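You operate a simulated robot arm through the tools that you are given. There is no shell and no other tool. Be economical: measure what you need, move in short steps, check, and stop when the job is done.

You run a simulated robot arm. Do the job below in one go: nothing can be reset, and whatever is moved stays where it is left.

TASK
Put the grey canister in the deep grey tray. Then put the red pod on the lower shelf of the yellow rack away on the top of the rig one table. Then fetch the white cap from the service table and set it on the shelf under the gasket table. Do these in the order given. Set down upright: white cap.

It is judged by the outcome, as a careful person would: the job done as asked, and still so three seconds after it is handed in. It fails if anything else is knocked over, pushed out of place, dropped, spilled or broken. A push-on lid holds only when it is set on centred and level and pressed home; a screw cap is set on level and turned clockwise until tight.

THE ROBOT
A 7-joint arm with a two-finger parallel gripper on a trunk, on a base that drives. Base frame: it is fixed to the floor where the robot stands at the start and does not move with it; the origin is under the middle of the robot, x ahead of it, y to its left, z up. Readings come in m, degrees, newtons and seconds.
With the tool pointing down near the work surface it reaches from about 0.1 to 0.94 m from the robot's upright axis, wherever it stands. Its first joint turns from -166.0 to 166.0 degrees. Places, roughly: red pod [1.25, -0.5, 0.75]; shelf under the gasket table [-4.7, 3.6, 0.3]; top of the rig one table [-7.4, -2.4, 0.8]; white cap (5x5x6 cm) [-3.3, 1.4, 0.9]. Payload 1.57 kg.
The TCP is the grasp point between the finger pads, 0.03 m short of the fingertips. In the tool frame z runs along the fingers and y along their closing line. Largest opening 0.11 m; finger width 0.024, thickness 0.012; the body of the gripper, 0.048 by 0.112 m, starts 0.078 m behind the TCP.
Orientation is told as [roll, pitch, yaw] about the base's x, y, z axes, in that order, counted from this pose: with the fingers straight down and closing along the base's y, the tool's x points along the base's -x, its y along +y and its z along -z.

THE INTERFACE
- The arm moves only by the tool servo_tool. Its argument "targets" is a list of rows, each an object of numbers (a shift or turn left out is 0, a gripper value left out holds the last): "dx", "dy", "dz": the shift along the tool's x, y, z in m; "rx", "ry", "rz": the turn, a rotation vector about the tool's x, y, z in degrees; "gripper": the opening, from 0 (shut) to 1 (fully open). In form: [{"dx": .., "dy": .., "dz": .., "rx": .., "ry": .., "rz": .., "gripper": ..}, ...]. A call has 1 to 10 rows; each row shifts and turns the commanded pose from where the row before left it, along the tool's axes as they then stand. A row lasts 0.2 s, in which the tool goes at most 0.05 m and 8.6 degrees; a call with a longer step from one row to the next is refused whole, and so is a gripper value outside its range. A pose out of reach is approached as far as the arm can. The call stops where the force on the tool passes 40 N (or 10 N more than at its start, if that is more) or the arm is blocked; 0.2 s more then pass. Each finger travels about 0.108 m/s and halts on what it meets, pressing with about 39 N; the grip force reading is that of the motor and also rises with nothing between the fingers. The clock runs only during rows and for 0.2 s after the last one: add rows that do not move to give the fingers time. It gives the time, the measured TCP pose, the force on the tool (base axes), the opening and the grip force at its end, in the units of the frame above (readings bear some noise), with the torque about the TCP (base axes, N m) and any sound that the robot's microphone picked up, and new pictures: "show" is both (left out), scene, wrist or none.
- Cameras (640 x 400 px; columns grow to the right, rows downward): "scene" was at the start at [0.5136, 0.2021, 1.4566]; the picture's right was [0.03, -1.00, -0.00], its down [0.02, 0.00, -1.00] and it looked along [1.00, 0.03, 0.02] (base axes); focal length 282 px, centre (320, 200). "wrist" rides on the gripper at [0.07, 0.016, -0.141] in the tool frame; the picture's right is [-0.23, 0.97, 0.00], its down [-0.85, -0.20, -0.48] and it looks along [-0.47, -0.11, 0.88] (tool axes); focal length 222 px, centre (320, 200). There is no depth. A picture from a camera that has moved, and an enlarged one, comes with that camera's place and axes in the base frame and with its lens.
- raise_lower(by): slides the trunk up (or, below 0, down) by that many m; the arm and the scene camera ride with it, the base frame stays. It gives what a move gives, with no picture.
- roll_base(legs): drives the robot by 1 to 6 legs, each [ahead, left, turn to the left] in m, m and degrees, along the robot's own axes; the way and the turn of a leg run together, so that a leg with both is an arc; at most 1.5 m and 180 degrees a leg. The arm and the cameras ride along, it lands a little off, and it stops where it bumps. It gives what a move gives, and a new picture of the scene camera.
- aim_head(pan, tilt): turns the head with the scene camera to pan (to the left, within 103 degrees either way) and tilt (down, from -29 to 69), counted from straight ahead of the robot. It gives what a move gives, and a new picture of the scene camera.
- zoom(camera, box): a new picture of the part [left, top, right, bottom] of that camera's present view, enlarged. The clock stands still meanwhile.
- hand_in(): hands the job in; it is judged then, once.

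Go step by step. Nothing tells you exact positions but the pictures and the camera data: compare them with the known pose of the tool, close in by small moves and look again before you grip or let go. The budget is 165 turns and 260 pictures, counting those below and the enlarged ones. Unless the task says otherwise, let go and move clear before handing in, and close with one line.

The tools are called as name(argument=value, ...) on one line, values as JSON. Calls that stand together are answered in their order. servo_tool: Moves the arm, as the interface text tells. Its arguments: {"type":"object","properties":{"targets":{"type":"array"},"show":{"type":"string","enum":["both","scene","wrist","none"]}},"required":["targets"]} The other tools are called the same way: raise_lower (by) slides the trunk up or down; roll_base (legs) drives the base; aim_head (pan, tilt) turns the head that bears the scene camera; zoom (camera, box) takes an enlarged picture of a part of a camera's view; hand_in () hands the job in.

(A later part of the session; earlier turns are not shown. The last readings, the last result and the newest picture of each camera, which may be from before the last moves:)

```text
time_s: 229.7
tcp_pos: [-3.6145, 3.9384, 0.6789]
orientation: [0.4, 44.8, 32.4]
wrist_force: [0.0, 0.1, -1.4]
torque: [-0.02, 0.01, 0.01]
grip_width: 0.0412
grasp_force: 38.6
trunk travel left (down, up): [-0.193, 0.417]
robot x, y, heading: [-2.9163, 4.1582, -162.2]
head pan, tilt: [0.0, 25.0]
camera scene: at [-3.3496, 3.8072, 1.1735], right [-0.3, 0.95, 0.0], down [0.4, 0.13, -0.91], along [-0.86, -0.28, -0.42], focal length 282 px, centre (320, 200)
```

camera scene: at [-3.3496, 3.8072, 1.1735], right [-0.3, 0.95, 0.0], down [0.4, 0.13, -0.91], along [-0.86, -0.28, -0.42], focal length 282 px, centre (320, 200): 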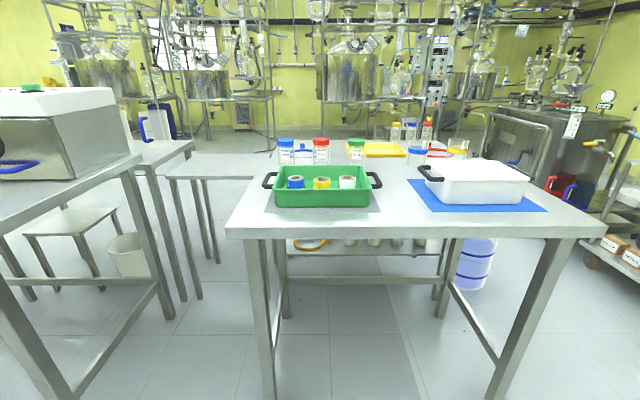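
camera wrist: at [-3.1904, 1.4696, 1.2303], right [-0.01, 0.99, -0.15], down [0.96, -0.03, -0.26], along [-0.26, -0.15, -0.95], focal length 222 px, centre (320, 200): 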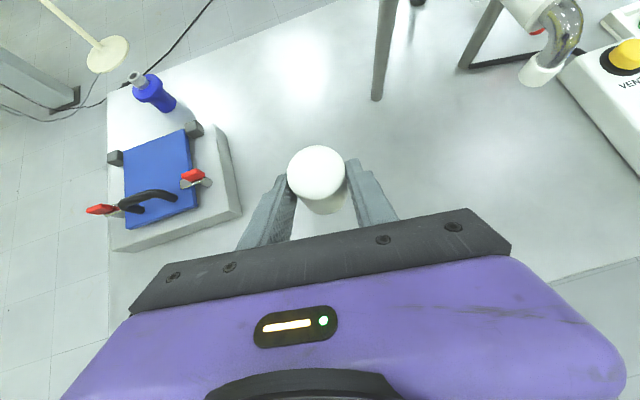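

I can see a shelf under the table with some items on it. I'll zoom in to judge its extent and free space.

zoom(camera="scene", box=[230, 210, 550, 400])

```text
2.00 times, centred on (390, 305) of scene
camera zoom: at [-3.3496, 3.8072, 1.1735], right [-0.3, 0.95, 0.0], down [0.4, 0.13, -0.91], along [-0.86, -0.28, -0.42], focal length 564 px, centre (180, -10)
```

zoom: 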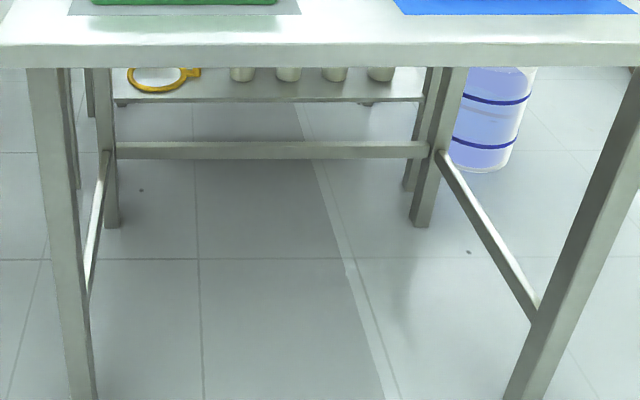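

There are two tables end to end. The gasket table is the rear one, centred near (-4.70, 3.59), with its shelf just behind the front table's back legs. I'll lower the trunk fully for a better look.

raise_lower(by=-0.19)

aim_head(pan=0, tilt=22)

zoom(camera="scene", box=[240, 170, 560, 370])

```text
time_s: 231.8
tcp_pos: [-3.6145, 3.9385, 0.4894]
orientation: [0.4, 44.6, 32.5]
wrist_force: [-1.0, 0.1, -1.2]
torque: [0.0, 0.0, 0.01]
grip_width: 0.0412
grasp_force: 39.1
trunk travel left (down, up): [-0.003, 0.607]
robot x, y, heading: [-2.9168, 4.1556, -162.1]
head pan, tilt: [0.0, 25.0]
```

```text
time_s: 232.4
tcp_pos: [-3.6147, 3.9387, 0.4909]
orientation: [0.3, 44.7, 32.5]
wrist_force: [-1.4, 0.6, -0.7]
torque: [0.02, -0.03, 0.05]
grip_width: 0.0413
grasp_force: 38.7
trunk travel left (down, up): [-0.003, 0.607]
robot x, y, heading: [-2.9178, 4.1525, -162.2]
head pan, tilt: [0.0, 22.0]
camera scene: at [-3.3502, 3.8071, 0.9884], right [-0.3, 0.95, 0.0], down [0.36, 0.11, -0.93], along [-0.88, -0.28, -0.37], focal length 282 px, centre (320, 200)
```

scene: 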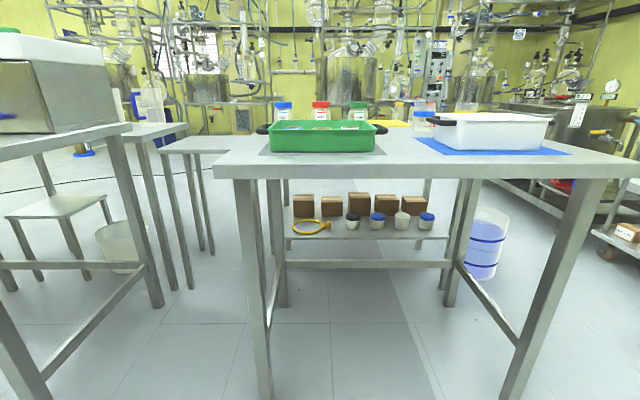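

```text
2.00 times, centred on (400, 270) of scene
camera zoom: at [-3.3502, 3.8071, 0.9884], right [-0.3, 0.95, 0.0], down [0.36, 0.11, -0.93], along [-0.88, -0.28, -0.37], focal length 564 px, centre (160, 60)
```

zoom: 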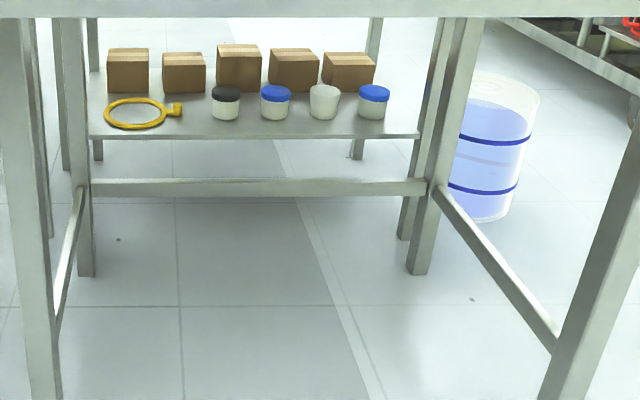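

The shelf has boxes at the back, a ring and jars in the middle, and a free strip about 8 cm deep along its near edge. I'll reach under the front table and set the cap on that strip. First I'll square the tool to the table and lower it a little.

servo_tool(targets=[{"rx": -5.17, "rz": 5.23}, {"rx": -5.17, "rz": 5.23}, {"dx": -0.02, "dz": 0.02}, {"dx": -0.02, "dz": 0.02}, {}], show="wrist")

aim_head(pan=-30, tilt=45)

```text
time_s: 233.6
tcp_pos: [-3.6157, 3.9394, 0.4321]
orientation: [0.4, 44.8, 17.7]
wrist_force: [0.6, 0.3, -0.2]
torque: [0.02, -0.01, 0.04]
grip_width: 0.0412
grasp_force: 39.1
trunk travel left (down, up): [-0.003, 0.607]
robot x, y, heading: [-2.9155, 4.1568, -162.2]
head pan, tilt: [0.0, 22.0]
camera wrist: at [-3.5708, 3.9703, 0.5817], right [-0.14, 0.98, -0.16], down [0.96, 0.09, -0.26], along [-0.24, -0.19, -0.95], focal length 222 px, centre (320, 200)
```

wrist: 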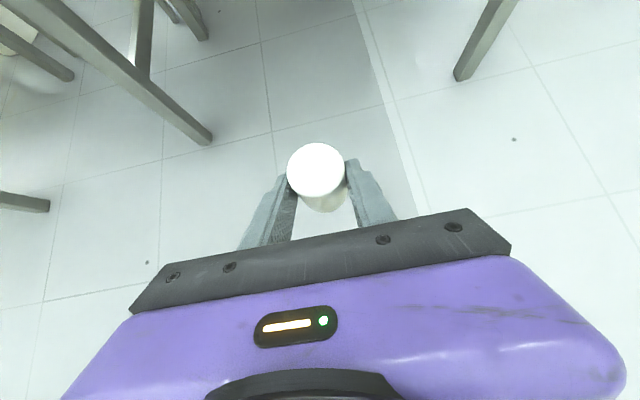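

```text
time_s: 234.5
tcp_pos: [-3.615, 3.9401, 0.4321]
orientation: [0.3, 44.7, 17.7]
wrist_force: [0.0, -0.2, -1.7]
torque: [-0.01, -0.03, -0.04]
grip_width: 0.0413
grasp_force: 39.0
trunk travel left (down, up): [-0.003, 0.607]
robot x, y, heading: [-2.9139, 4.1598, -162.2]
head pan, tilt: [-30.0, 45.0]
camera scene: at [-3.3412, 3.8525, 0.953], right [0.21, 0.98, 0.0], down [0.69, -0.15, -0.71], along [-0.69, 0.15, -0.71], focal length 282 px, centre (320, 200)
```

scene: 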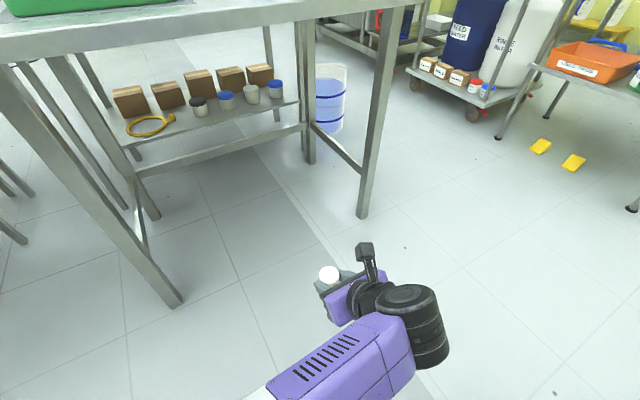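

The shelf's front edge is confirmed at z ≈ 0.345, and the target spot is about (-4.48, 3.53). I'll raise the tool 2 cm, drive forward and left so the gripper goes under the front table, and check.

servo_tool(targets=[{"dx": 0.017, "dz": -0.017}, {}], show="none")

roll_base(legs=[[0.1, 0.128, 0], [0.43, 0, 0]])

servo_tool(targets=[{}], show="wrist")

```text
time_s: 235.1
tcp_pos: [-3.6149, 3.9407, 0.4556]
orientation: [0.5, 44.7, 17.8]
wrist_force: [-0.8, 0.6, 0.0]
torque: [0.03, 0.0, 0.03]
grip_width: 0.0412
grasp_force: 39.0
trunk travel left (down, up): [-0.003, 0.607]
robot x, y, heading: [-2.9141, 4.1551, -162.7]
head pan, tilt: [-30.0, 45.0]
```

```text
time_s: 238.8
tcp_pos: [-4.0794, 3.6532, 0.4564]
orientation: [0.4, 44.8, 17.8]
wrist_force: [0.2, 0.3, -1.2]
torque: [0.03, -0.02, -0.03]
grip_width: 0.0411
grasp_force: 38.8
trunk travel left (down, up): [-0.003, 0.607]
robot x, y, heading: [-3.3796, 3.8683, -162.2]
head pan, tilt: [-30.0, 45.0]
camera scene: at [-3.8059, 3.5665, 0.953], right [0.21, 0.98, 0.0], down [0.69, -0.15, -0.71], along [-0.69, 0.15, -0.71], focal length 282 px, centre (320, 200)
```

scene: 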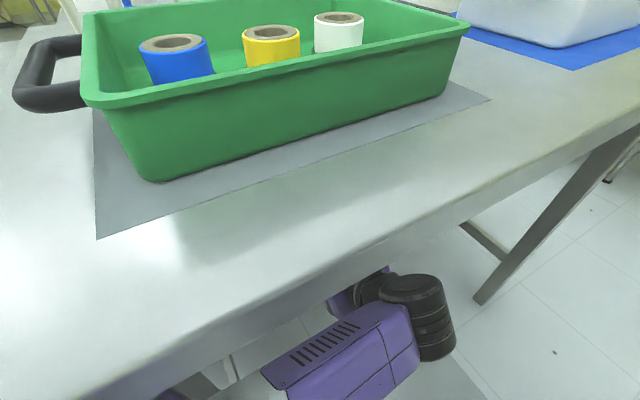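

```text
time_s: 239.2
tcp_pos: [-4.0802, 3.6535, 0.4557]
orientation: [0.4, 44.7, 17.8]
wrist_force: [0.0, 0.2, -1.5]
torque: [-0.03, -0.02, 0.0]
grip_width: 0.0415
grasp_force: 39.1
trunk travel left (down, up): [-0.003, 0.607]
robot x, y, heading: [-3.3813, 3.8703, -162.1]
head pan, tilt: [-30.0, 45.0]
camera wrist: at [-4.0361, 3.6847, 0.606], right [-0.14, 0.98, -0.15], down [0.96, 0.1, -0.26], along [-0.24, -0.19, -0.95], focal length 222 px, centre (320, 200)
```

wrist: 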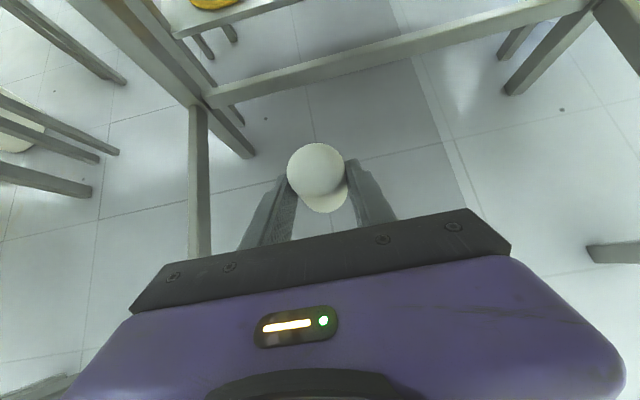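

The gripper is under the front table with clearance. I'll extend horizontally 25 cm and look at the shelf.

servo_tool(targets=[{"dx": 0.0298, "dz": 0.0295}, {"dx": 0.0298, "dz": 0.0295}, {"dx": 0.0298, "dz": 0.0295}, {"dx": 0.0298, "dz": 0.0295}, {"dx": 0.0298, "dz": 0.0295}, {"dx": 0.0298, "dz": 0.0295}, {}], show="wrist")

```text
time_s: 239.9
tcp_pos: [-4.0509, 3.6415, 0.3855]
orientation: [-1.4, 35.1, 16.3]
wrist_force: [0.1, 1.1, 0.2]
torque: [0.01, -0.02, 0.03]
grip_width: 0.0415
grasp_force: 38.9
trunk travel left (down, up): [-0.003, 0.607]
robot x, y, heading: [-3.3519, 3.8808, -160.9]
head pan, tilt: [-30.0, 45.0]
stopped in row 3: the arm was blocked; the commanded pose is now the measured one
camera wrist: at [-4.0339, 3.6683, 0.5417], right [-0.11, 0.98, -0.15], down [0.99, 0.09, -0.1], along [-0.08, -0.16, -0.98], focal length 222 px, centre (320, 200)
```

wrist: 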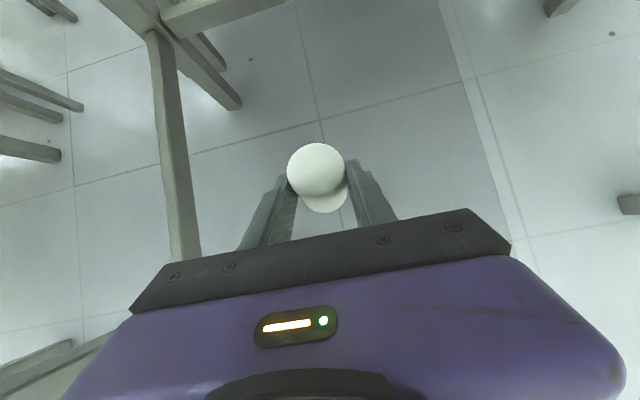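

The arm was blocked, probably where the upper arm or elbow met the table's front edge. I'll look before doing anything else.

aim_head(pan=-60, tilt=60)

aim_head(pan=-20, tilt=65)

```text
time_s: 240.8
tcp_pos: [-4.0532, 3.6404, 0.3861]
orientation: [-1.5, 35.2, 16.2]
wrist_force: [0.5, 0.2, -0.5]
torque: [0.01, -0.04, 0.0]
grip_width: 0.0416
grasp_force: 39.3
trunk travel left (down, up): [-0.003, 0.607]
robot x, y, heading: [-3.3578, 3.8816, -161.0]
head pan, tilt: [-60.0, 60.0]
camera scene: at [-3.7404, 3.5967, 0.9348], right [0.65, 0.76, 0.0], down [0.65, -0.57, -0.5], along [-0.38, 0.33, -0.87], focal length 282 px, centre (320, 200)
```

scene: 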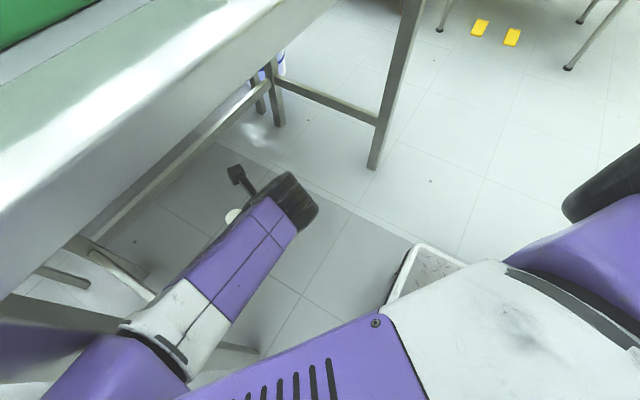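

```text
time_s: 241.9
tcp_pos: [-4.0525, 3.642, 0.3853]
orientation: [-1.4, 35.2, 16.3]
wrist_force: [-0.7, -0.2, -0.5]
torque: [0.04, 0.02, 0.04]
grip_width: 0.0411
grasp_force: 38.7
trunk travel left (down, up): [-0.003, 0.607]
robot x, y, heading: [-3.3543, 3.8819, -160.9]
head pan, tilt: [-20.0, 65.0]
camera scene: at [-3.7508, 3.554, 0.9293], right [0.02, 1.0, 0.0], down [0.91, -0.02, -0.42], along [-0.42, 0.01, -0.91], focal length 282 px, centre (320, 200)
```

scene: 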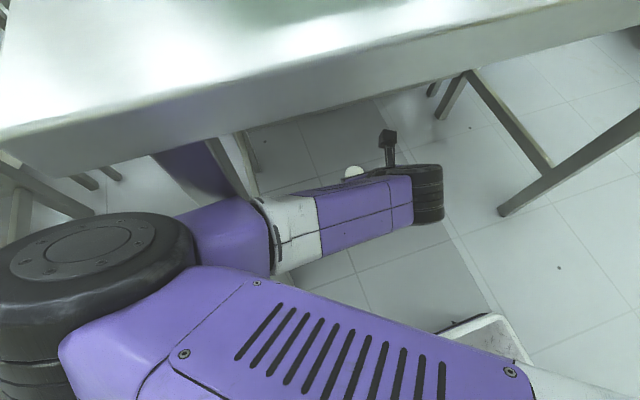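

The elbow is swung out left at about table height, so it meets the front table when I extend there. I'll back straight out, extend the arm nearly straight in free space so it lies low, and then drive it in under the table.

roll_base(legs=[[-0.5, 0, 0]])

aim_head(pan=0, tilt=30)

```text
time_s: 244.8
tcp_pos: [-3.5804, 3.8024, 0.3864]
orientation: [-1.7, 35.6, 16.1]
wrist_force: [-1.1, -0.1, -0.4]
torque: [0.01, -0.03, -0.03]
grip_width: 0.0415
grasp_force: 39.0
trunk travel left (down, up): [-0.003, 0.607]
robot x, y, heading: [-2.8809, 4.0421, -161.0]
head pan, tilt: [-20.0, 65.0]
camera scene: at [-3.2753, 3.7172, 0.9279], right [0.01, 1.0, 0.0], down [0.91, -0.01, -0.42], along [-0.42, 0.01, -0.91], focal length 282 px, centre (320, 200)
```

scene: 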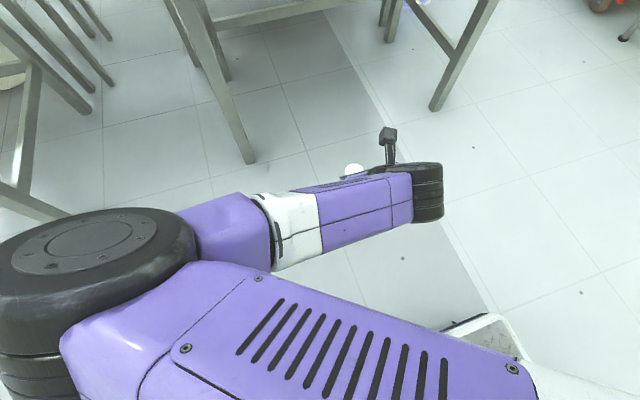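

```text
time_s: 245.8
tcp_pos: [-3.5811, 3.8036, 0.3857]
orientation: [-1.6, 35.5, 16.1]
wrist_force: [0.7, 1.1, -0.7]
torque: [0.02, -0.04, -0.01]
grip_width: 0.041
grasp_force: 39.0
trunk travel left (down, up): [-0.003, 0.607]
robot x, y, heading: [-2.8798, 4.0509, -161.3]
head pan, tilt: [0.0, 30.0]
camera scene: at [-3.3001, 3.6867, 0.9755], right [-0.33, 0.94, 0.0], down [0.47, 0.16, -0.87], along [-0.82, -0.28, -0.5], focal length 282 px, centre (320, 200)
```

scene: 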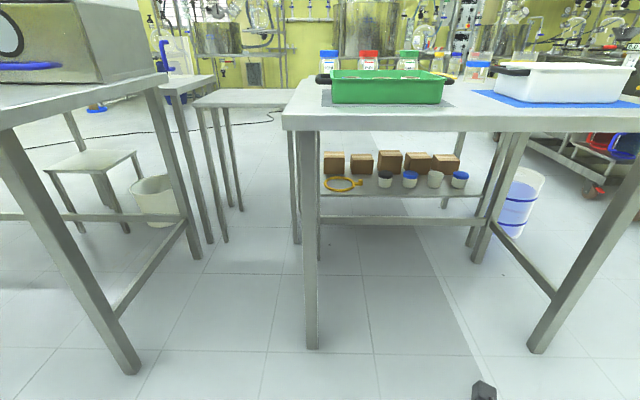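

Everything's undisturbed. I'll restore the tool orientation and height, back off a bit more, then stretch the arm forward in free space.

roll_base(legs=[[-0.2, 0, 0]])

servo_tool(targets=[{"ry": 4.7, "rx": -1}, {"ry": 4.6, "rx": -1}, {"dx": 0.023, "dz": -0.023}, {"dx": 0.023, "dz": -0.023}, {"dx": 0.028, "dz": 0.028}, {"dx": 0.028, "dz": 0.028}, {"dx": 0.028, "dz": 0.028}, {"dx": 0.028, "dz": 0.028}, {"dx": 0.028, "dz": 0.028}, {}], show="none")

servo_tool(targets=[{"dx": 0.028, "dz": 0.028}, {"dx": 0.028, "dz": 0.028}, {"dx": 0.028, "dz": 0.028}, {"dx": 0.028, "dz": 0.028}, {}], show="both")

```text
time_s: 247.4
tcp_pos: [-3.392, 3.8695, 0.3862]
orientation: [-1.7, 35.5, 16.1]
wrist_force: [0.9, -0.6, -0.4]
torque: [0.02, -0.04, -0.01]
grip_width: 0.0412
grasp_force: 39.0
trunk travel left (down, up): [-0.003, 0.607]
robot x, y, heading: [-2.6869, 4.1129, -160.9]
head pan, tilt: [0.0, 30.0]
camera scene: at [-3.1111, 3.7526, 0.9756], right [-0.33, 0.94, 0.0], down [0.47, 0.16, -0.87], along [-0.82, -0.28, -0.5], focal length 282 px, centre (320, 200)
```

scene: 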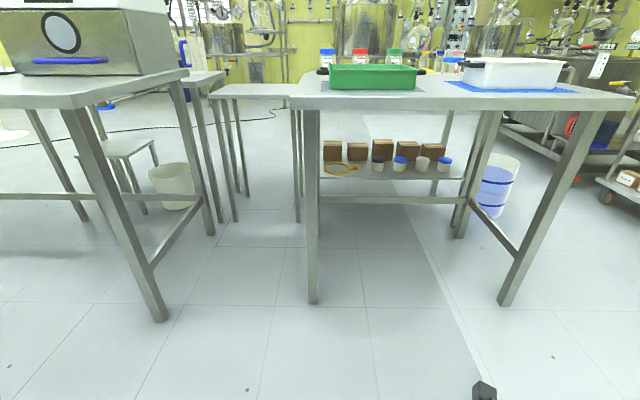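

```text
time_s: 249.7
tcp_pos: [-3.583, 3.8135, 0.4509]
orientation: [0.2, 44.8, 15.8]
wrist_force: [-0.2, -0.5, -0.3]
torque: [-0.01, -0.01, -0.02]
grip_width: 0.0415
grasp_force: 38.8
trunk travel left (down, up): [-0.003, 0.607]
robot x, y, heading: [-2.6858, 4.1108, -160.7]
head pan, tilt: [0.0, 30.0]
```

```text
time_s: 250.8
tcp_pos: [-3.7358, 3.7724, 0.4478]
orientation: [0.3, 44.8, 15.9]
wrist_force: [-1.0, 0.9, 0.4]
torque: [-0.02, -0.04, 0.02]
grip_width: 0.0412
grasp_force: 38.8
trunk travel left (down, up): [-0.003, 0.607]
robot x, y, heading: [-2.6894, 4.1122, -161.1]
head pan, tilt: [0.0, 30.0]
camera scene: at [-3.1111, 3.7527, 0.9756], right [-0.33, 0.94, 0.0], down [0.47, 0.16, -0.87], along [-0.82, -0.28, -0.5], focal length 282 px, centre (320, 200)
camera wrist: at [-3.6911, 3.8024, 0.598], right [-0.11, 0.98, -0.16], down [0.96, 0.06, -0.26], along [-0.25, -0.18, -0.95], focal length 222 px, centre (320, 200)
```

scene: 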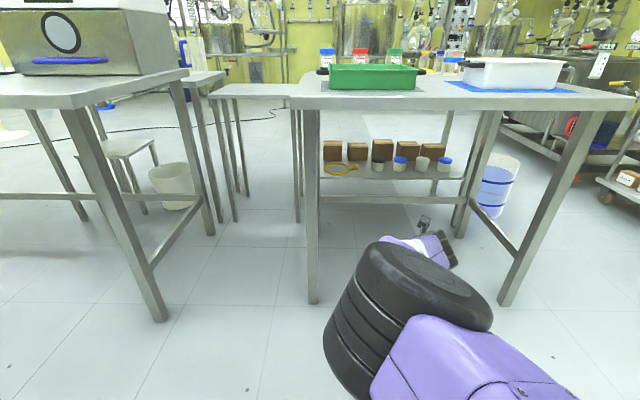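
wrist: 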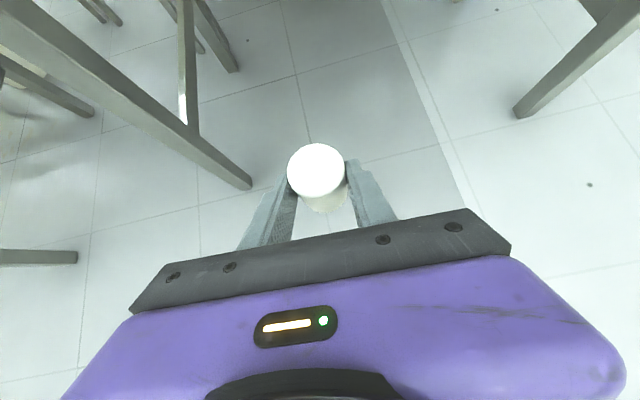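

Even stretched, the elbow stays at about table height, so going under the front table won't work. The other way in is the gasket table's right side, where the shelf end is only centimetres inside the edge. I'll tuck the arm, raise the trunk, and move into the corridor on that side.

servo_tool(targets=[{"dx": -0.03, "dz": -0.03}, {"dx": -0.03, "dz": -0.03}, {"dx": -0.03, "dz": -0.03}, {"dx": -0.03, "dz": -0.03}, {"dx": -0.03, "dz": -0.03}, {"dx": -0.03, "dz": -0.03}, {"dx": -0.03, "dz": -0.03}, {"dx": -0.03, "dz": -0.03}, {}], show="none")

raise_lower(by=0.35)

roll_base(legs=[[0, 0, -1.1], [0, -1.26, 0]])

```text
time_s: 252.8
tcp_pos: [-3.4078, 3.8644, 0.4535]
orientation: [0.3, 44.8, 15.9]
wrist_force: [0.6, 1.0, -1.3]
torque: [0.03, -0.03, 0.02]
grip_width: 0.0414
grasp_force: 38.8
trunk travel left (down, up): [-0.003, 0.607]
robot x, y, heading: [-2.6887, 4.1124, -161.0]
head pan, tilt: [0.0, 30.0]
```

```text
time_s: 256.3
tcp_pos: [-3.4081, 3.8626, 0.8035]
orientation: [0.3, 44.8, 15.9]
wrist_force: [-0.5, 0.2, -1.3]
torque: [0.03, -0.04, -0.03]
grip_width: 0.0413
grasp_force: 38.2
trunk travel left (down, up): [-0.353, 0.257]
robot x, y, heading: [-2.69, 4.1112, -160.9]
head pan, tilt: [0.0, 30.0]
```

```text
time_s: 262.9
tcp_pos: [-3.794, 5.0528, 0.8029]
orientation: [0.2, 44.9, 14.6]
wrist_force: [-0.4, -0.5, -0.5]
torque: [-0.03, -0.03, -0.03]
grip_width: 0.0414
grasp_force: 39.1
trunk travel left (down, up): [-0.353, 0.257]
robot x, y, heading: [-3.0665, 5.2827, -162.0]
head pan, tilt: [0.0, 30.0]
camera scene: at [-3.4991, 4.9367, 1.3256], right [-0.31, 0.95, 0.0], down [0.48, 0.15, -0.87], along [-0.82, -0.27, -0.5], focal length 282 px, centre (320, 200)
```

scene: 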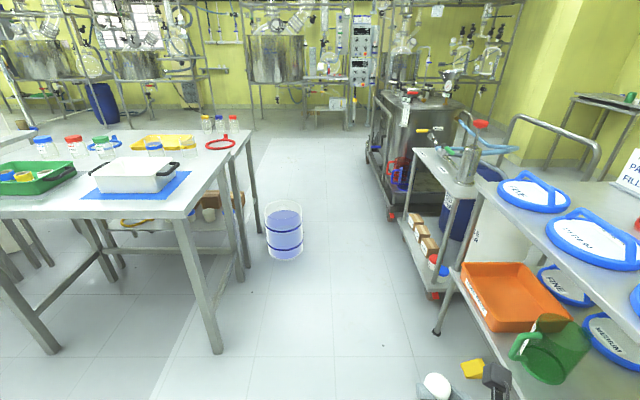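

This gives a clear view of the corridor, and the bucket leaves just enough room to pass. I'll zoom in on the shelf to check the free space at its right end.

zoom(camera="scene", box=[100, 150, 320, 288])

```text
2.90 times, centred on (210, 219) of scene
camera zoom: at [-3.4991, 4.9367, 1.3256], right [-0.31, 0.95, 0.0], down [0.48, 0.15, -0.87], along [-0.82, -0.27, -0.5], focal length 817 px, centre (639, 145)
```

zoom: 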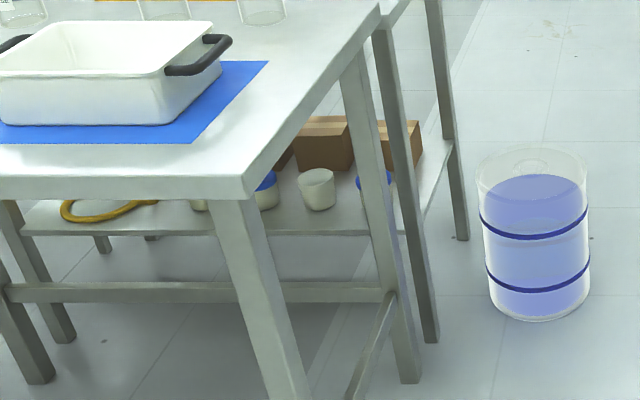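

The gap between the jars and boxes is reachable between the gasket table's two right legs. I'll drive past the bucket down the corridor, beyond the table's end.

roll_base(legs=[[1.4, -0.05, 0], [1.25, 0, 0]])

aim_head(pan=95, tilt=40)

```text
time_s: 275.8
tcp_pos: [-6.3465, 4.2838, 0.8028]
orientation: [0.4, 44.8, 14.1]
wrist_force: [0.1, 0.4, -1.1]
torque: [0.02, -0.03, -0.04]
grip_width: 0.0416
grasp_force: 38.7
trunk travel left (down, up): [-0.353, 0.257]
robot x, y, heading: [-5.621, 4.5076, -162.6]
head pan, tilt: [0.0, 30.0]
camera scene: at [-6.0541, 4.1628, 1.3256], right [-0.3, 0.95, 0.0], down [0.48, 0.15, -0.87], along [-0.83, -0.26, -0.5], focal length 282 px, centre (320, 200)
```

scene: 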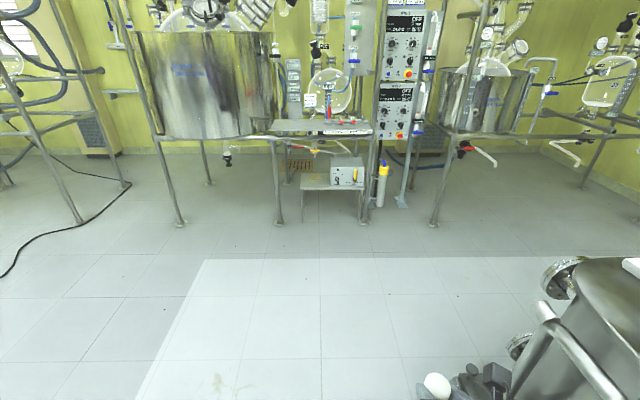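

```text
time_s: 277.5
tcp_pos: [-6.3474, 4.2829, 0.8028]
orientation: [0.3, 44.8, 14.2]
wrist_force: [0.8, -0.4, -0.7]
torque: [0.02, -0.01, 0.02]
grip_width: 0.0413
grasp_force: 39.2
trunk travel left (down, up): [-0.353, 0.257]
robot x, y, heading: [-5.6229, 4.5069, -163.0]
head pan, tilt: [95.0, 40.0]
camera scene: at [-5.9355, 4.111, 1.3102], right [-0.93, -0.38, 0.0], down [-0.24, 0.59, -0.77], along [0.29, -0.71, -0.64], focal length 282 px, centre (320, 200)
```

scene: 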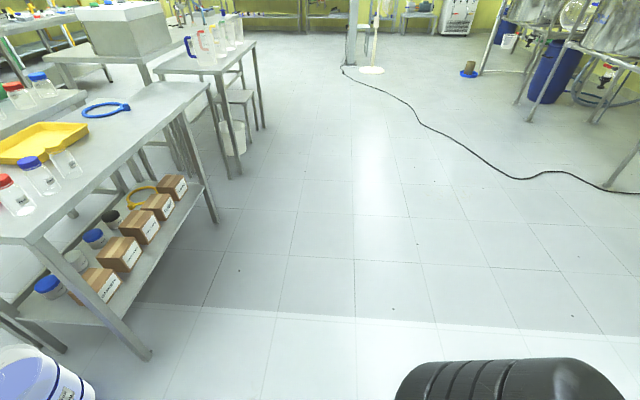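

From this side the shelf and its boxes are fully visible, with open floor around me. I'll zoom to measure the free strips.

zoom(camera="scene", box=[0, 160, 240, 310])

```text
2.67 times, centred on (120, 235) of scene
camera zoom: at [-5.9355, 4.111, 1.3102], right [-0.93, -0.38, 0.0], down [-0.24, 0.59, -0.77], along [0.29, -0.71, -0.64], focal length 752 px, centre (853, 107)
```

zoom: 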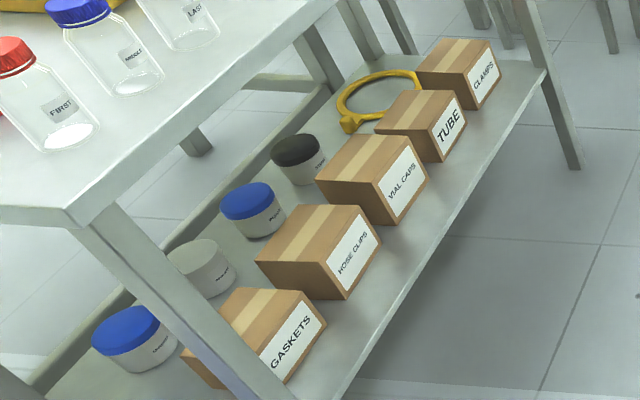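

There's a free strip about 9 cm wide between the box fronts and the shelf's far edge, and the floor on that side is open. I'll drive round and face the table from this end.

roll_base(legs=[[0.4, 0, 0], [0.3, 0.9, 0], [0, 0, 90], [0, 0, 90.5]])

aim_head(pan=0, tilt=35)

```text
time_s: 292.4
tcp_pos: [-5.3043, 3.6862, 0.803]
orientation: [0.3, 44.8, -163.7]
wrist_force: [0.1, 0.3, -1.2]
torque: [0.03, -0.02, -0.01]
grip_width: 0.0414
grasp_force: 38.8
trunk travel left (down, up): [-0.353, 0.257]
robot x, y, heading: [-6.0264, 3.4325, 19.5]
head pan, tilt: [95.0, 40.0]
camera scene: at [-5.7214, 3.8415, 1.3102], right [0.91, 0.42, 0.0], down [0.27, -0.58, -0.77], along [-0.32, 0.7, -0.64], focal length 282 px, centre (320, 200)
```

scene: 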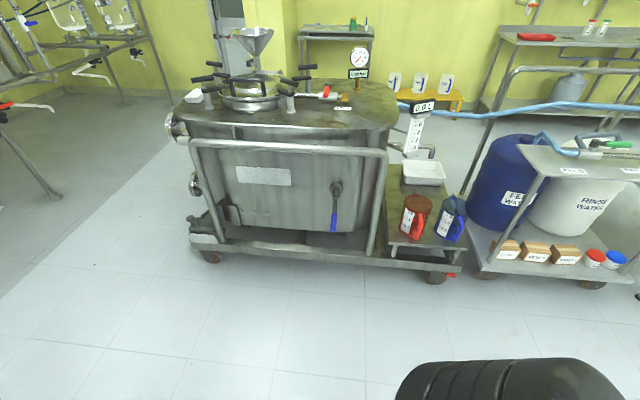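

```text
time_s: 294.1
tcp_pos: [-5.3043, 3.6854, 0.8031]
orientation: [0.3, 44.8, -163.6]
wrist_force: [0.1, -1.0, -1.2]
torque: [-0.01, 0.02, -0.01]
grip_width: 0.0415
grasp_force: 39.5
trunk travel left (down, up): [-0.353, 0.257]
robot x, y, heading: [-6.024, 3.4324, 19.5]
head pan, tilt: [0.0, 35.0]
camera scene: at [-5.6032, 3.7936, 1.3178], right [0.33, -0.94, 0.0], down [-0.54, -0.19, -0.82], along [0.77, 0.27, -0.57], focal length 282 px, centre (320, 200)
```

scene: 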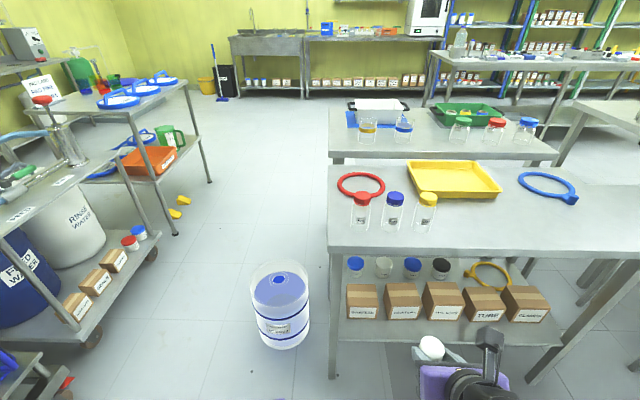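

I'm facing the gasket table now, and the free strip in front of the boxes is clear. I'll lower the trunk, shift right to line up, and look.

raise_lower(by=-0.33)

roll_base(legs=[[0, -0.19, 0]])

servo_tool(targets=[{}], show="wrist")

```text
time_s: 297.3
tcp_pos: [-5.305, 3.6849, 0.4715]
orientation: [0.2, 44.8, -163.6]
wrist_force: [0.2, -0.9, 0.3]
torque: [-0.01, 0.01, 0.01]
grip_width: 0.0414
grasp_force: 39.0
trunk travel left (down, up): [-0.023, 0.587]
robot x, y, heading: [-6.0203, 3.4308, 19.6]
head pan, tilt: [0.0, 35.0]
```

```text
time_s: 298.9
tcp_pos: [-5.2394, 3.501, 0.4725]
orientation: [0.2, 44.9, -163.9]
wrist_force: [-0.1, -0.2, -0.7]
torque: [0.03, 0.04, -0.02]
grip_width: 0.0412
grasp_force: 39.0
trunk travel left (down, up): [-0.023, 0.587]
robot x, y, heading: [-5.9569, 3.2512, 19.3]
head pan, tilt: [0.0, 35.0]
camera scene: at [-5.5376, 3.6102, 0.9878], right [0.33, -0.94, 0.0], down [-0.54, -0.19, -0.82], along [0.77, 0.27, -0.57], focal length 282 px, centre (320, 200)
```

scene: 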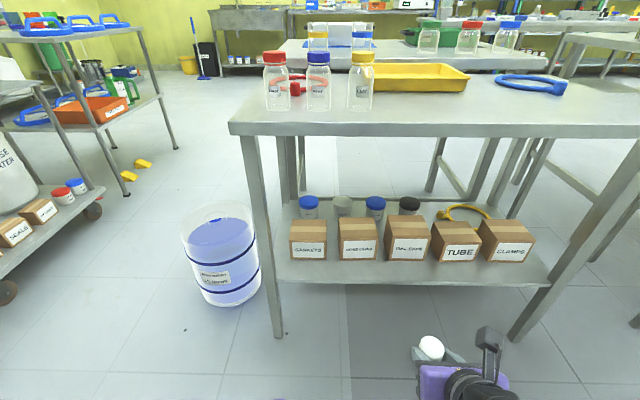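

```text
time_s: 299.3
tcp_pos: [-5.2387, 3.5015, 0.4731]
orientation: [0.1, 44.7, -164.0]
wrist_force: [0.2, 0.1, -0.7]
torque: [0.04, 0.05, -0.01]
grip_width: 0.0414
grasp_force: 39.3
trunk travel left (down, up): [-0.023, 0.587]
robot x, y, heading: [-5.9594, 3.2551, 19.3]
head pan, tilt: [0.0, 35.0]
camera wrist: at [-5.2825, 3.4738, 0.6227], right [0.11, -0.98, -0.16], down [-0.96, -0.07, -0.26], along [0.25, 0.18, -0.95], focal length 222 px, centre (320, 200)
```

wrist: 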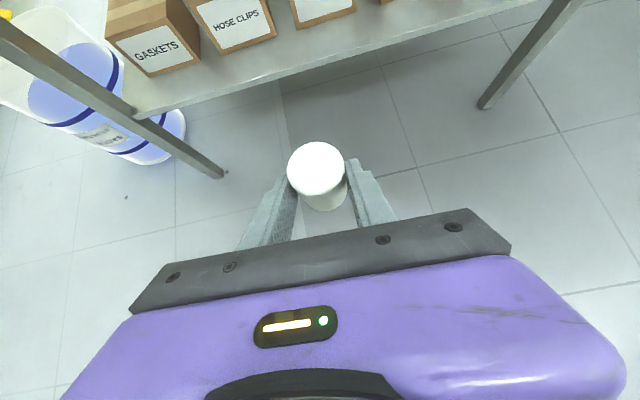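

The cap is opposite the strip between "HOSE CLIPS" and "VIAL CAPS", about 31 cm short. I'll extend 25 cm at this height.

servo_tool(targets=[{"dx": 0.0296, "dz": 0.0293}, {"dx": 0.0296, "dz": 0.0293}, {"dx": 0.0296, "dz": 0.0293}, {"dx": 0.0296, "dz": 0.0293}, {"dx": 0.0296, "dz": 0.0293}, {"dx": 0.0296, "dz": 0.0293}, {}], show="both")

```text
time_s: 300.9
tcp_pos: [-4.9959, 3.568, 0.4761]
orientation: [0.2, 44.8, -164.1]
wrist_force: [0.3, 1.1, -0.8]
torque: [-0.02, 0.03, 0.01]
grip_width: 0.0414
grasp_force: 39.1
trunk travel left (down, up): [-0.023, 0.587]
robot x, y, heading: [-5.9593, 3.2511, 19.4]
head pan, tilt: [0.0, 35.0]
camera scene: at [-5.5376, 3.6102, 0.9878], right [0.33, -0.94, 0.0], down [-0.54, -0.19, -0.82], along [0.77, 0.27, -0.57], focal length 282 px, centre (320, 200)
camera wrist: at [-5.0396, 3.5409, 0.6251], right [0.11, -0.98, -0.16], down [-0.96, -0.07, -0.26], along [0.25, 0.18, -0.95], focal length 222 px, centre (320, 200)
```

scene: 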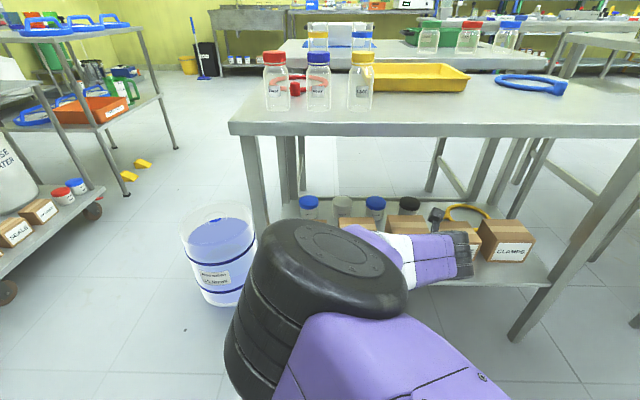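
wrist: 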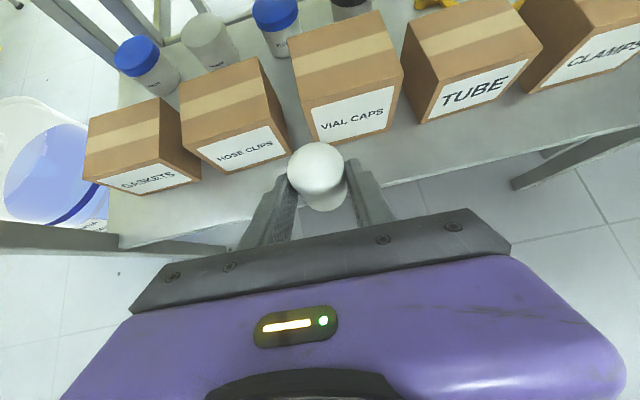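

The cap is near the strip in front of "VIAL CAPS", and needs about 6 cm more forward and then down. I'll do that to about 2.5 cm above the shelf and recheck.

servo_tool(targets=[{"dx": 0.0224, "dz": 0.0222}, {"dx": 0.02, "dz": 0.0198}, {"dx": -0.0164, "dz": 0.0166}, {"dx": -0.0164, "dz": 0.0166}, {"dx": -0.0164, "dz": 0.0166}, {}], show="wrist")

zoom(camera="wrist", box=[200, 80, 500, 260])

```text
time_s: 302.3
tcp_pos: [-4.9401, 3.5862, 0.4039]
orientation: [0.1, 44.7, -164.0]
wrist_force: [-0.1, 1.2, -1.2]
torque: [0.03, 0.03, -0.01]
grip_width: 0.0414
grasp_force: 38.9
trunk travel left (down, up): [-0.023, 0.587]
robot x, y, heading: [-5.9563, 3.2489, 19.4]
head pan, tilt: [0.0, 35.0]
camera wrist: at [-4.9837, 3.5584, 0.5544], right [0.11, -0.98, -0.16], down [-0.96, -0.07, -0.26], along [0.25, 0.18, -0.95], focal length 222 px, centre (320, 200)
```

wrist: 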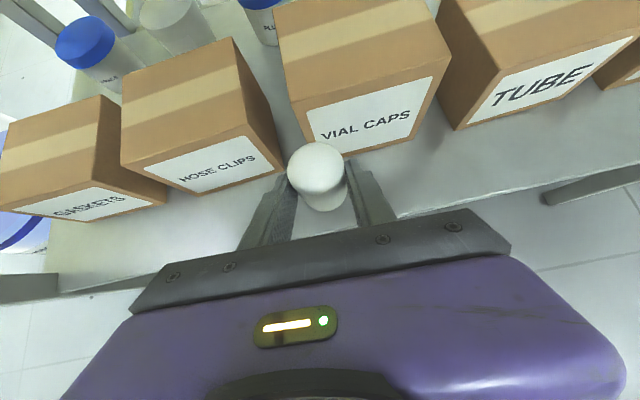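

```text
2.13 times, centred on (350, 170) of wrist
camera zoom: at [-4.9837, 3.5584, 0.5544], right [0.11, -0.98, -0.16], down [-0.96, -0.07, -0.26], along [0.25, 0.18, -0.95], focal length 474 px, centre (256, 264)
```

zoom: 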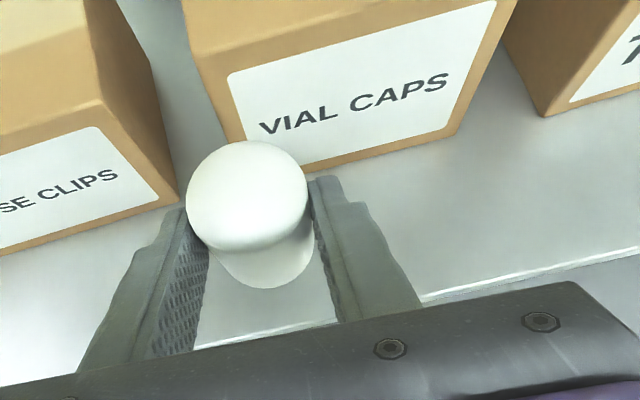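

I need to go about 1.4 cm farther in so the cap is centred on the strip. Then I'll lower gently until it touches.

servo_tool(targets=[{"dx": 0.01, "dz": 0.0099}, {"dx": -0.006, "dz": 0.006}, {"dx": -0.004, "dz": 0.004}, {}], show="none")

zoom(camera="wrist", box=[200, 80, 500, 260])

```text
time_s: 303.3
tcp_pos: [-4.9281, 3.5892, 0.39]
orientation: [0.2, 44.8, -164.0]
wrist_force: [0.5, -0.2, -1.3]
torque: [0.02, -0.01, 0.02]
grip_width: 0.0414
grasp_force: 38.5
trunk travel left (down, up): [-0.023, 0.587]
robot x, y, heading: [-5.9578, 3.2504, 19.5]
head pan, tilt: [0.0, 35.0]
```

```text
2.13 times, centred on (350, 170) of wrist
camera zoom: at [-4.971, 3.5614, 0.5397], right [0.11, -0.98, -0.16], down [-0.96, -0.07, -0.26], along [0.25, 0.18, -0.95], focal length 474 px, centre (256, 264)
```

zoom: 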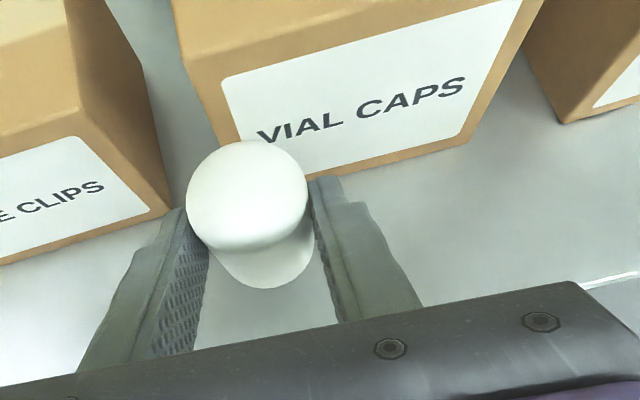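

There's 4 cm to the box behind and about 1 cm of clearance at the fingertips. I'll lower in 2 mm steps until contact.

servo_tool(targets=[{"dx": -0.002, "dz": 0.002}, {"dx": -0.002, "dz": 0.002}, {"dx": -0.0015, "dz": 0.0015}, {}], show="none")

```text
time_s: 304.3
tcp_pos: [-4.9273, 3.5899, 0.3813]
orientation: [0.2, 44.8, -163.9]
wrist_force: [0.3, 0.5, -0.1]
torque: [0.01, 0.0, 0.0]
grip_width: 0.041
grasp_force: 39.0
trunk travel left (down, up): [-0.023, 0.587]
robot x, y, heading: [-5.9572, 3.2512, 19.3]
head pan, tilt: [0.0, 35.0]
```

servo_tool(targets=[{"dx": -0.0014, "dz": 0.0014}, {"dx": -0.0014, "dz": 0.0014}, {"dx": -0.0014, "dz": 0.0014}, {}], show="none")

zoom(camera="wrist", box=[200, 80, 500, 260])

```text
time_s: 305.3
tcp_pos: [-4.9281, 3.5888, 0.3748]
orientation: [0.2, 44.9, -164.0]
wrist_force: [0.1, 0.4, -0.7]
torque: [0.01, 0.05, -0.01]
grip_width: 0.0411
grasp_force: 39.1
trunk travel left (down, up): [-0.023, 0.587]
robot x, y, heading: [-5.9592, 3.2509, 19.1]
head pan, tilt: [0.0, 35.0]
```

```text
2.13 times, centred on (350, 170) of wrist
camera zoom: at [-4.9711, 3.562, 0.5249], right [0.11, -0.98, -0.16], down [-0.96, -0.07, -0.26], along [0.25, 0.18, -0.95], focal length 474 px, centre (256, 264)
```

zoom: 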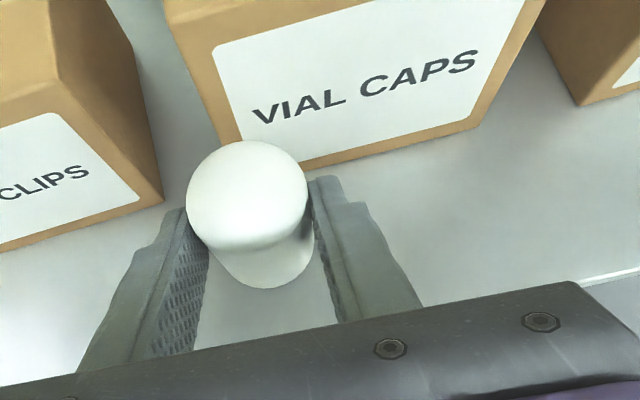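

servo_tool(targets=[{"dx": -0.0014, "dz": 0.0014}, {"dx": -0.0014, "dz": 0.0014}, {"dx": -0.0014, "dz": 0.0014}, {}], show="none")

```text
time_s: 306.3
tcp_pos: [-4.9279, 3.5898, 0.3691]
orientation: [0.3, 44.7, -163.9]
wrist_force: [-0.2, 0.1, -1.0]
torque: [-0.02, 0.03, 0.0]
grip_width: 0.0414
grasp_force: 39.2
trunk travel left (down, up): [-0.023, 0.587]
robot x, y, heading: [-5.9572, 3.2518, 19.3]
head pan, tilt: [0.0, 35.0]
```

servo_tool(targets=[{"dx": -0.0014, "dz": 0.0014}, {"dx": -0.0014, "dz": 0.0014}, {"dx": -0.0014, "dz": 0.0014}, {}], show="none")

zoom(camera="wrist", box=[200, 80, 500, 260])

```text
time_s: 307.3
tcp_pos: [-4.9278, 3.5896, 0.3632]
orientation: [0.3, 44.8, -163.9]
wrist_force: [-0.2, -0.4, -1.1]
torque: [0.04, 0.03, -0.01]
grip_width: 0.0413
grasp_force: 38.8
trunk travel left (down, up): [-0.023, 0.587]
robot x, y, heading: [-5.9622, 3.2537, 19.3]
head pan, tilt: [0.0, 35.0]
```

```text
2.13 times, centred on (350, 170) of wrist
camera zoom: at [-4.9708, 3.5622, 0.5132], right [0.11, -0.98, -0.16], down [-0.96, -0.07, -0.26], along [0.25, 0.18, -0.95], focal length 474 px, centre (256, 264)
```

zoom: 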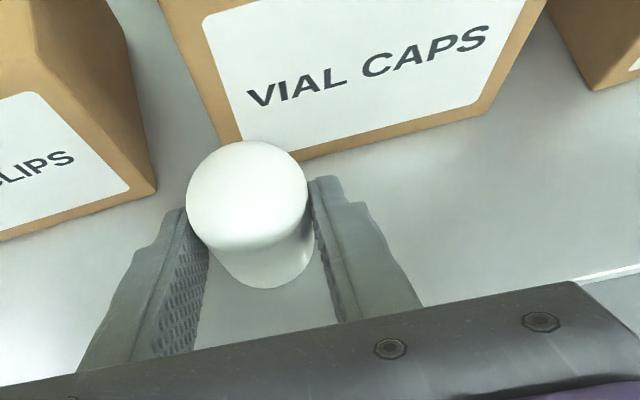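

There's still no contact, so the shelf is a bit lower, near z 0.31–0.32. I'll move 8 mm inward to stay centred and keep descending gently.

servo_tool(targets=[{"dx": 0.0057, "dz": 0.0056}, {"dx": -0.002, "dz": 0.002}, {"dx": -0.002, "dz": 0.002}, {"dx": -0.0015, "dz": 0.0015}, {}], show="none")

zoom(camera="wrist", box=[200, 80, 500, 260])

```text
time_s: 308.5
tcp_pos: [-4.9196, 3.5924, 0.362]
orientation: [0.4, 45.2, -164.0]
wrist_force: [-3.5, 1.4, 37.9]
torque: [0.4, -0.47, 0.12]
grip_width: 0.0413
grasp_force: 39.3
trunk travel left (down, up): [-0.023, 0.587]
robot x, y, heading: [-5.9618, 3.2551, 19.2]
head pan, tilt: [0.0, 35.0]
```

```text
2.13 times, centred on (350, 170) of wrist
camera zoom: at [-4.963, 3.5647, 0.5109], right [0.11, -0.98, -0.16], down [-0.96, -0.07, -0.27], along [0.25, 0.18, -0.95], focal length 474 px, centre (256, 264)
```

zoom: 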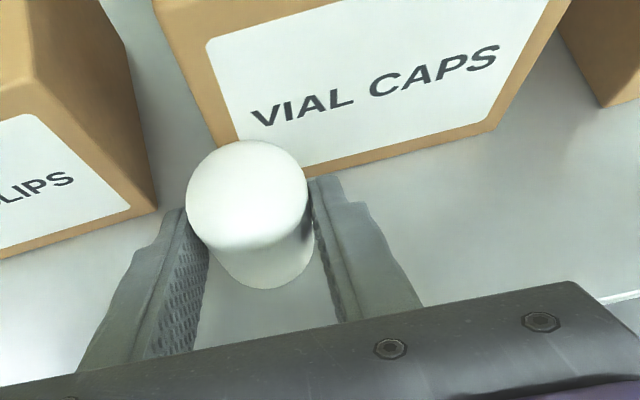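

It's touched down, pressing a bit hard at 38 N. I'll ease up a few millimetres to relax the force before releasing.

servo_tool(targets=[{"dx": 0.0025, "dz": -0.0025}, {"dx": 0.0012, "dz": -0.0012}, {}], show="none")

```text
time_s: 309.3
tcp_pos: [-4.9196, 3.592, 0.3614]
orientation: [0.3, 44.8, -164.0]
wrist_force: [7.0, 2.4, 18.8]
torque: [0.42, -1.01, 0.04]
grip_width: 0.0415
grasp_force: 39.3
trunk travel left (down, up): [-0.023, 0.587]
robot x, y, heading: [-5.9552, 3.2533, 19.2]
head pan, tilt: [0.0, 35.0]
```

servo_tool(targets=[{"dx": 0.0012, "dz": -0.0012}, {}], show="none")

```text
time_s: 309.9
tcp_pos: [-4.9216, 3.5912, 0.362]
orientation: [0.2, 44.7, -163.9]
wrist_force: [1.3, 1.4, 9.7]
torque: [0.2, -0.45, 0.04]
grip_width: 0.0415
grasp_force: 39.5
trunk travel left (down, up): [-0.023, 0.587]
robot x, y, heading: [-5.9563, 3.248, 19.0]
head pan, tilt: [0.0, 35.0]
```

The force is down to about 10 N and the cap is standing on the shelf. I'll open gradually.

servo_tool(targets=[{"dx": 0.0006, "dz": -0.0006}, {"gripper": 0.45}, {"gripper": 0.55}, {"gripper": 0.65}, {}], show="none")

zoom(camera="wrist", box=[200, 80, 500, 260])

```text
time_s: 311.1
tcp_pos: [-4.9213, 3.5914, 0.3635]
orientation: [0.2, 44.8, -163.9]
wrist_force: [-0.3, 0.6, -0.3]
torque: [0.02, 0.02, 0.03]
grip_width: 0.0716
grasp_force: 0.1
trunk travel left (down, up): [-0.023, 0.587]
robot x, y, heading: [-5.9527, 3.2509, 19.2]
head pan, tilt: [0.0, 35.0]
```

```text
2.13 times, centred on (350, 170) of wrist
camera zoom: at [-4.9637, 3.5642, 0.5137], right [0.11, -0.98, -0.16], down [-0.96, -0.07, -0.26], along [0.25, 0.18, -0.95], focal length 474 px, centre (256, 264)
```

zoom: 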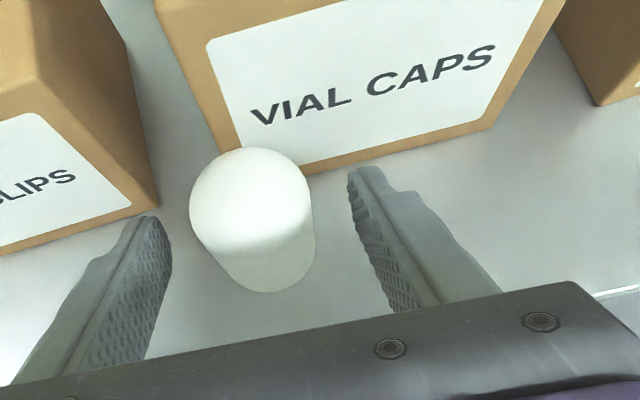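

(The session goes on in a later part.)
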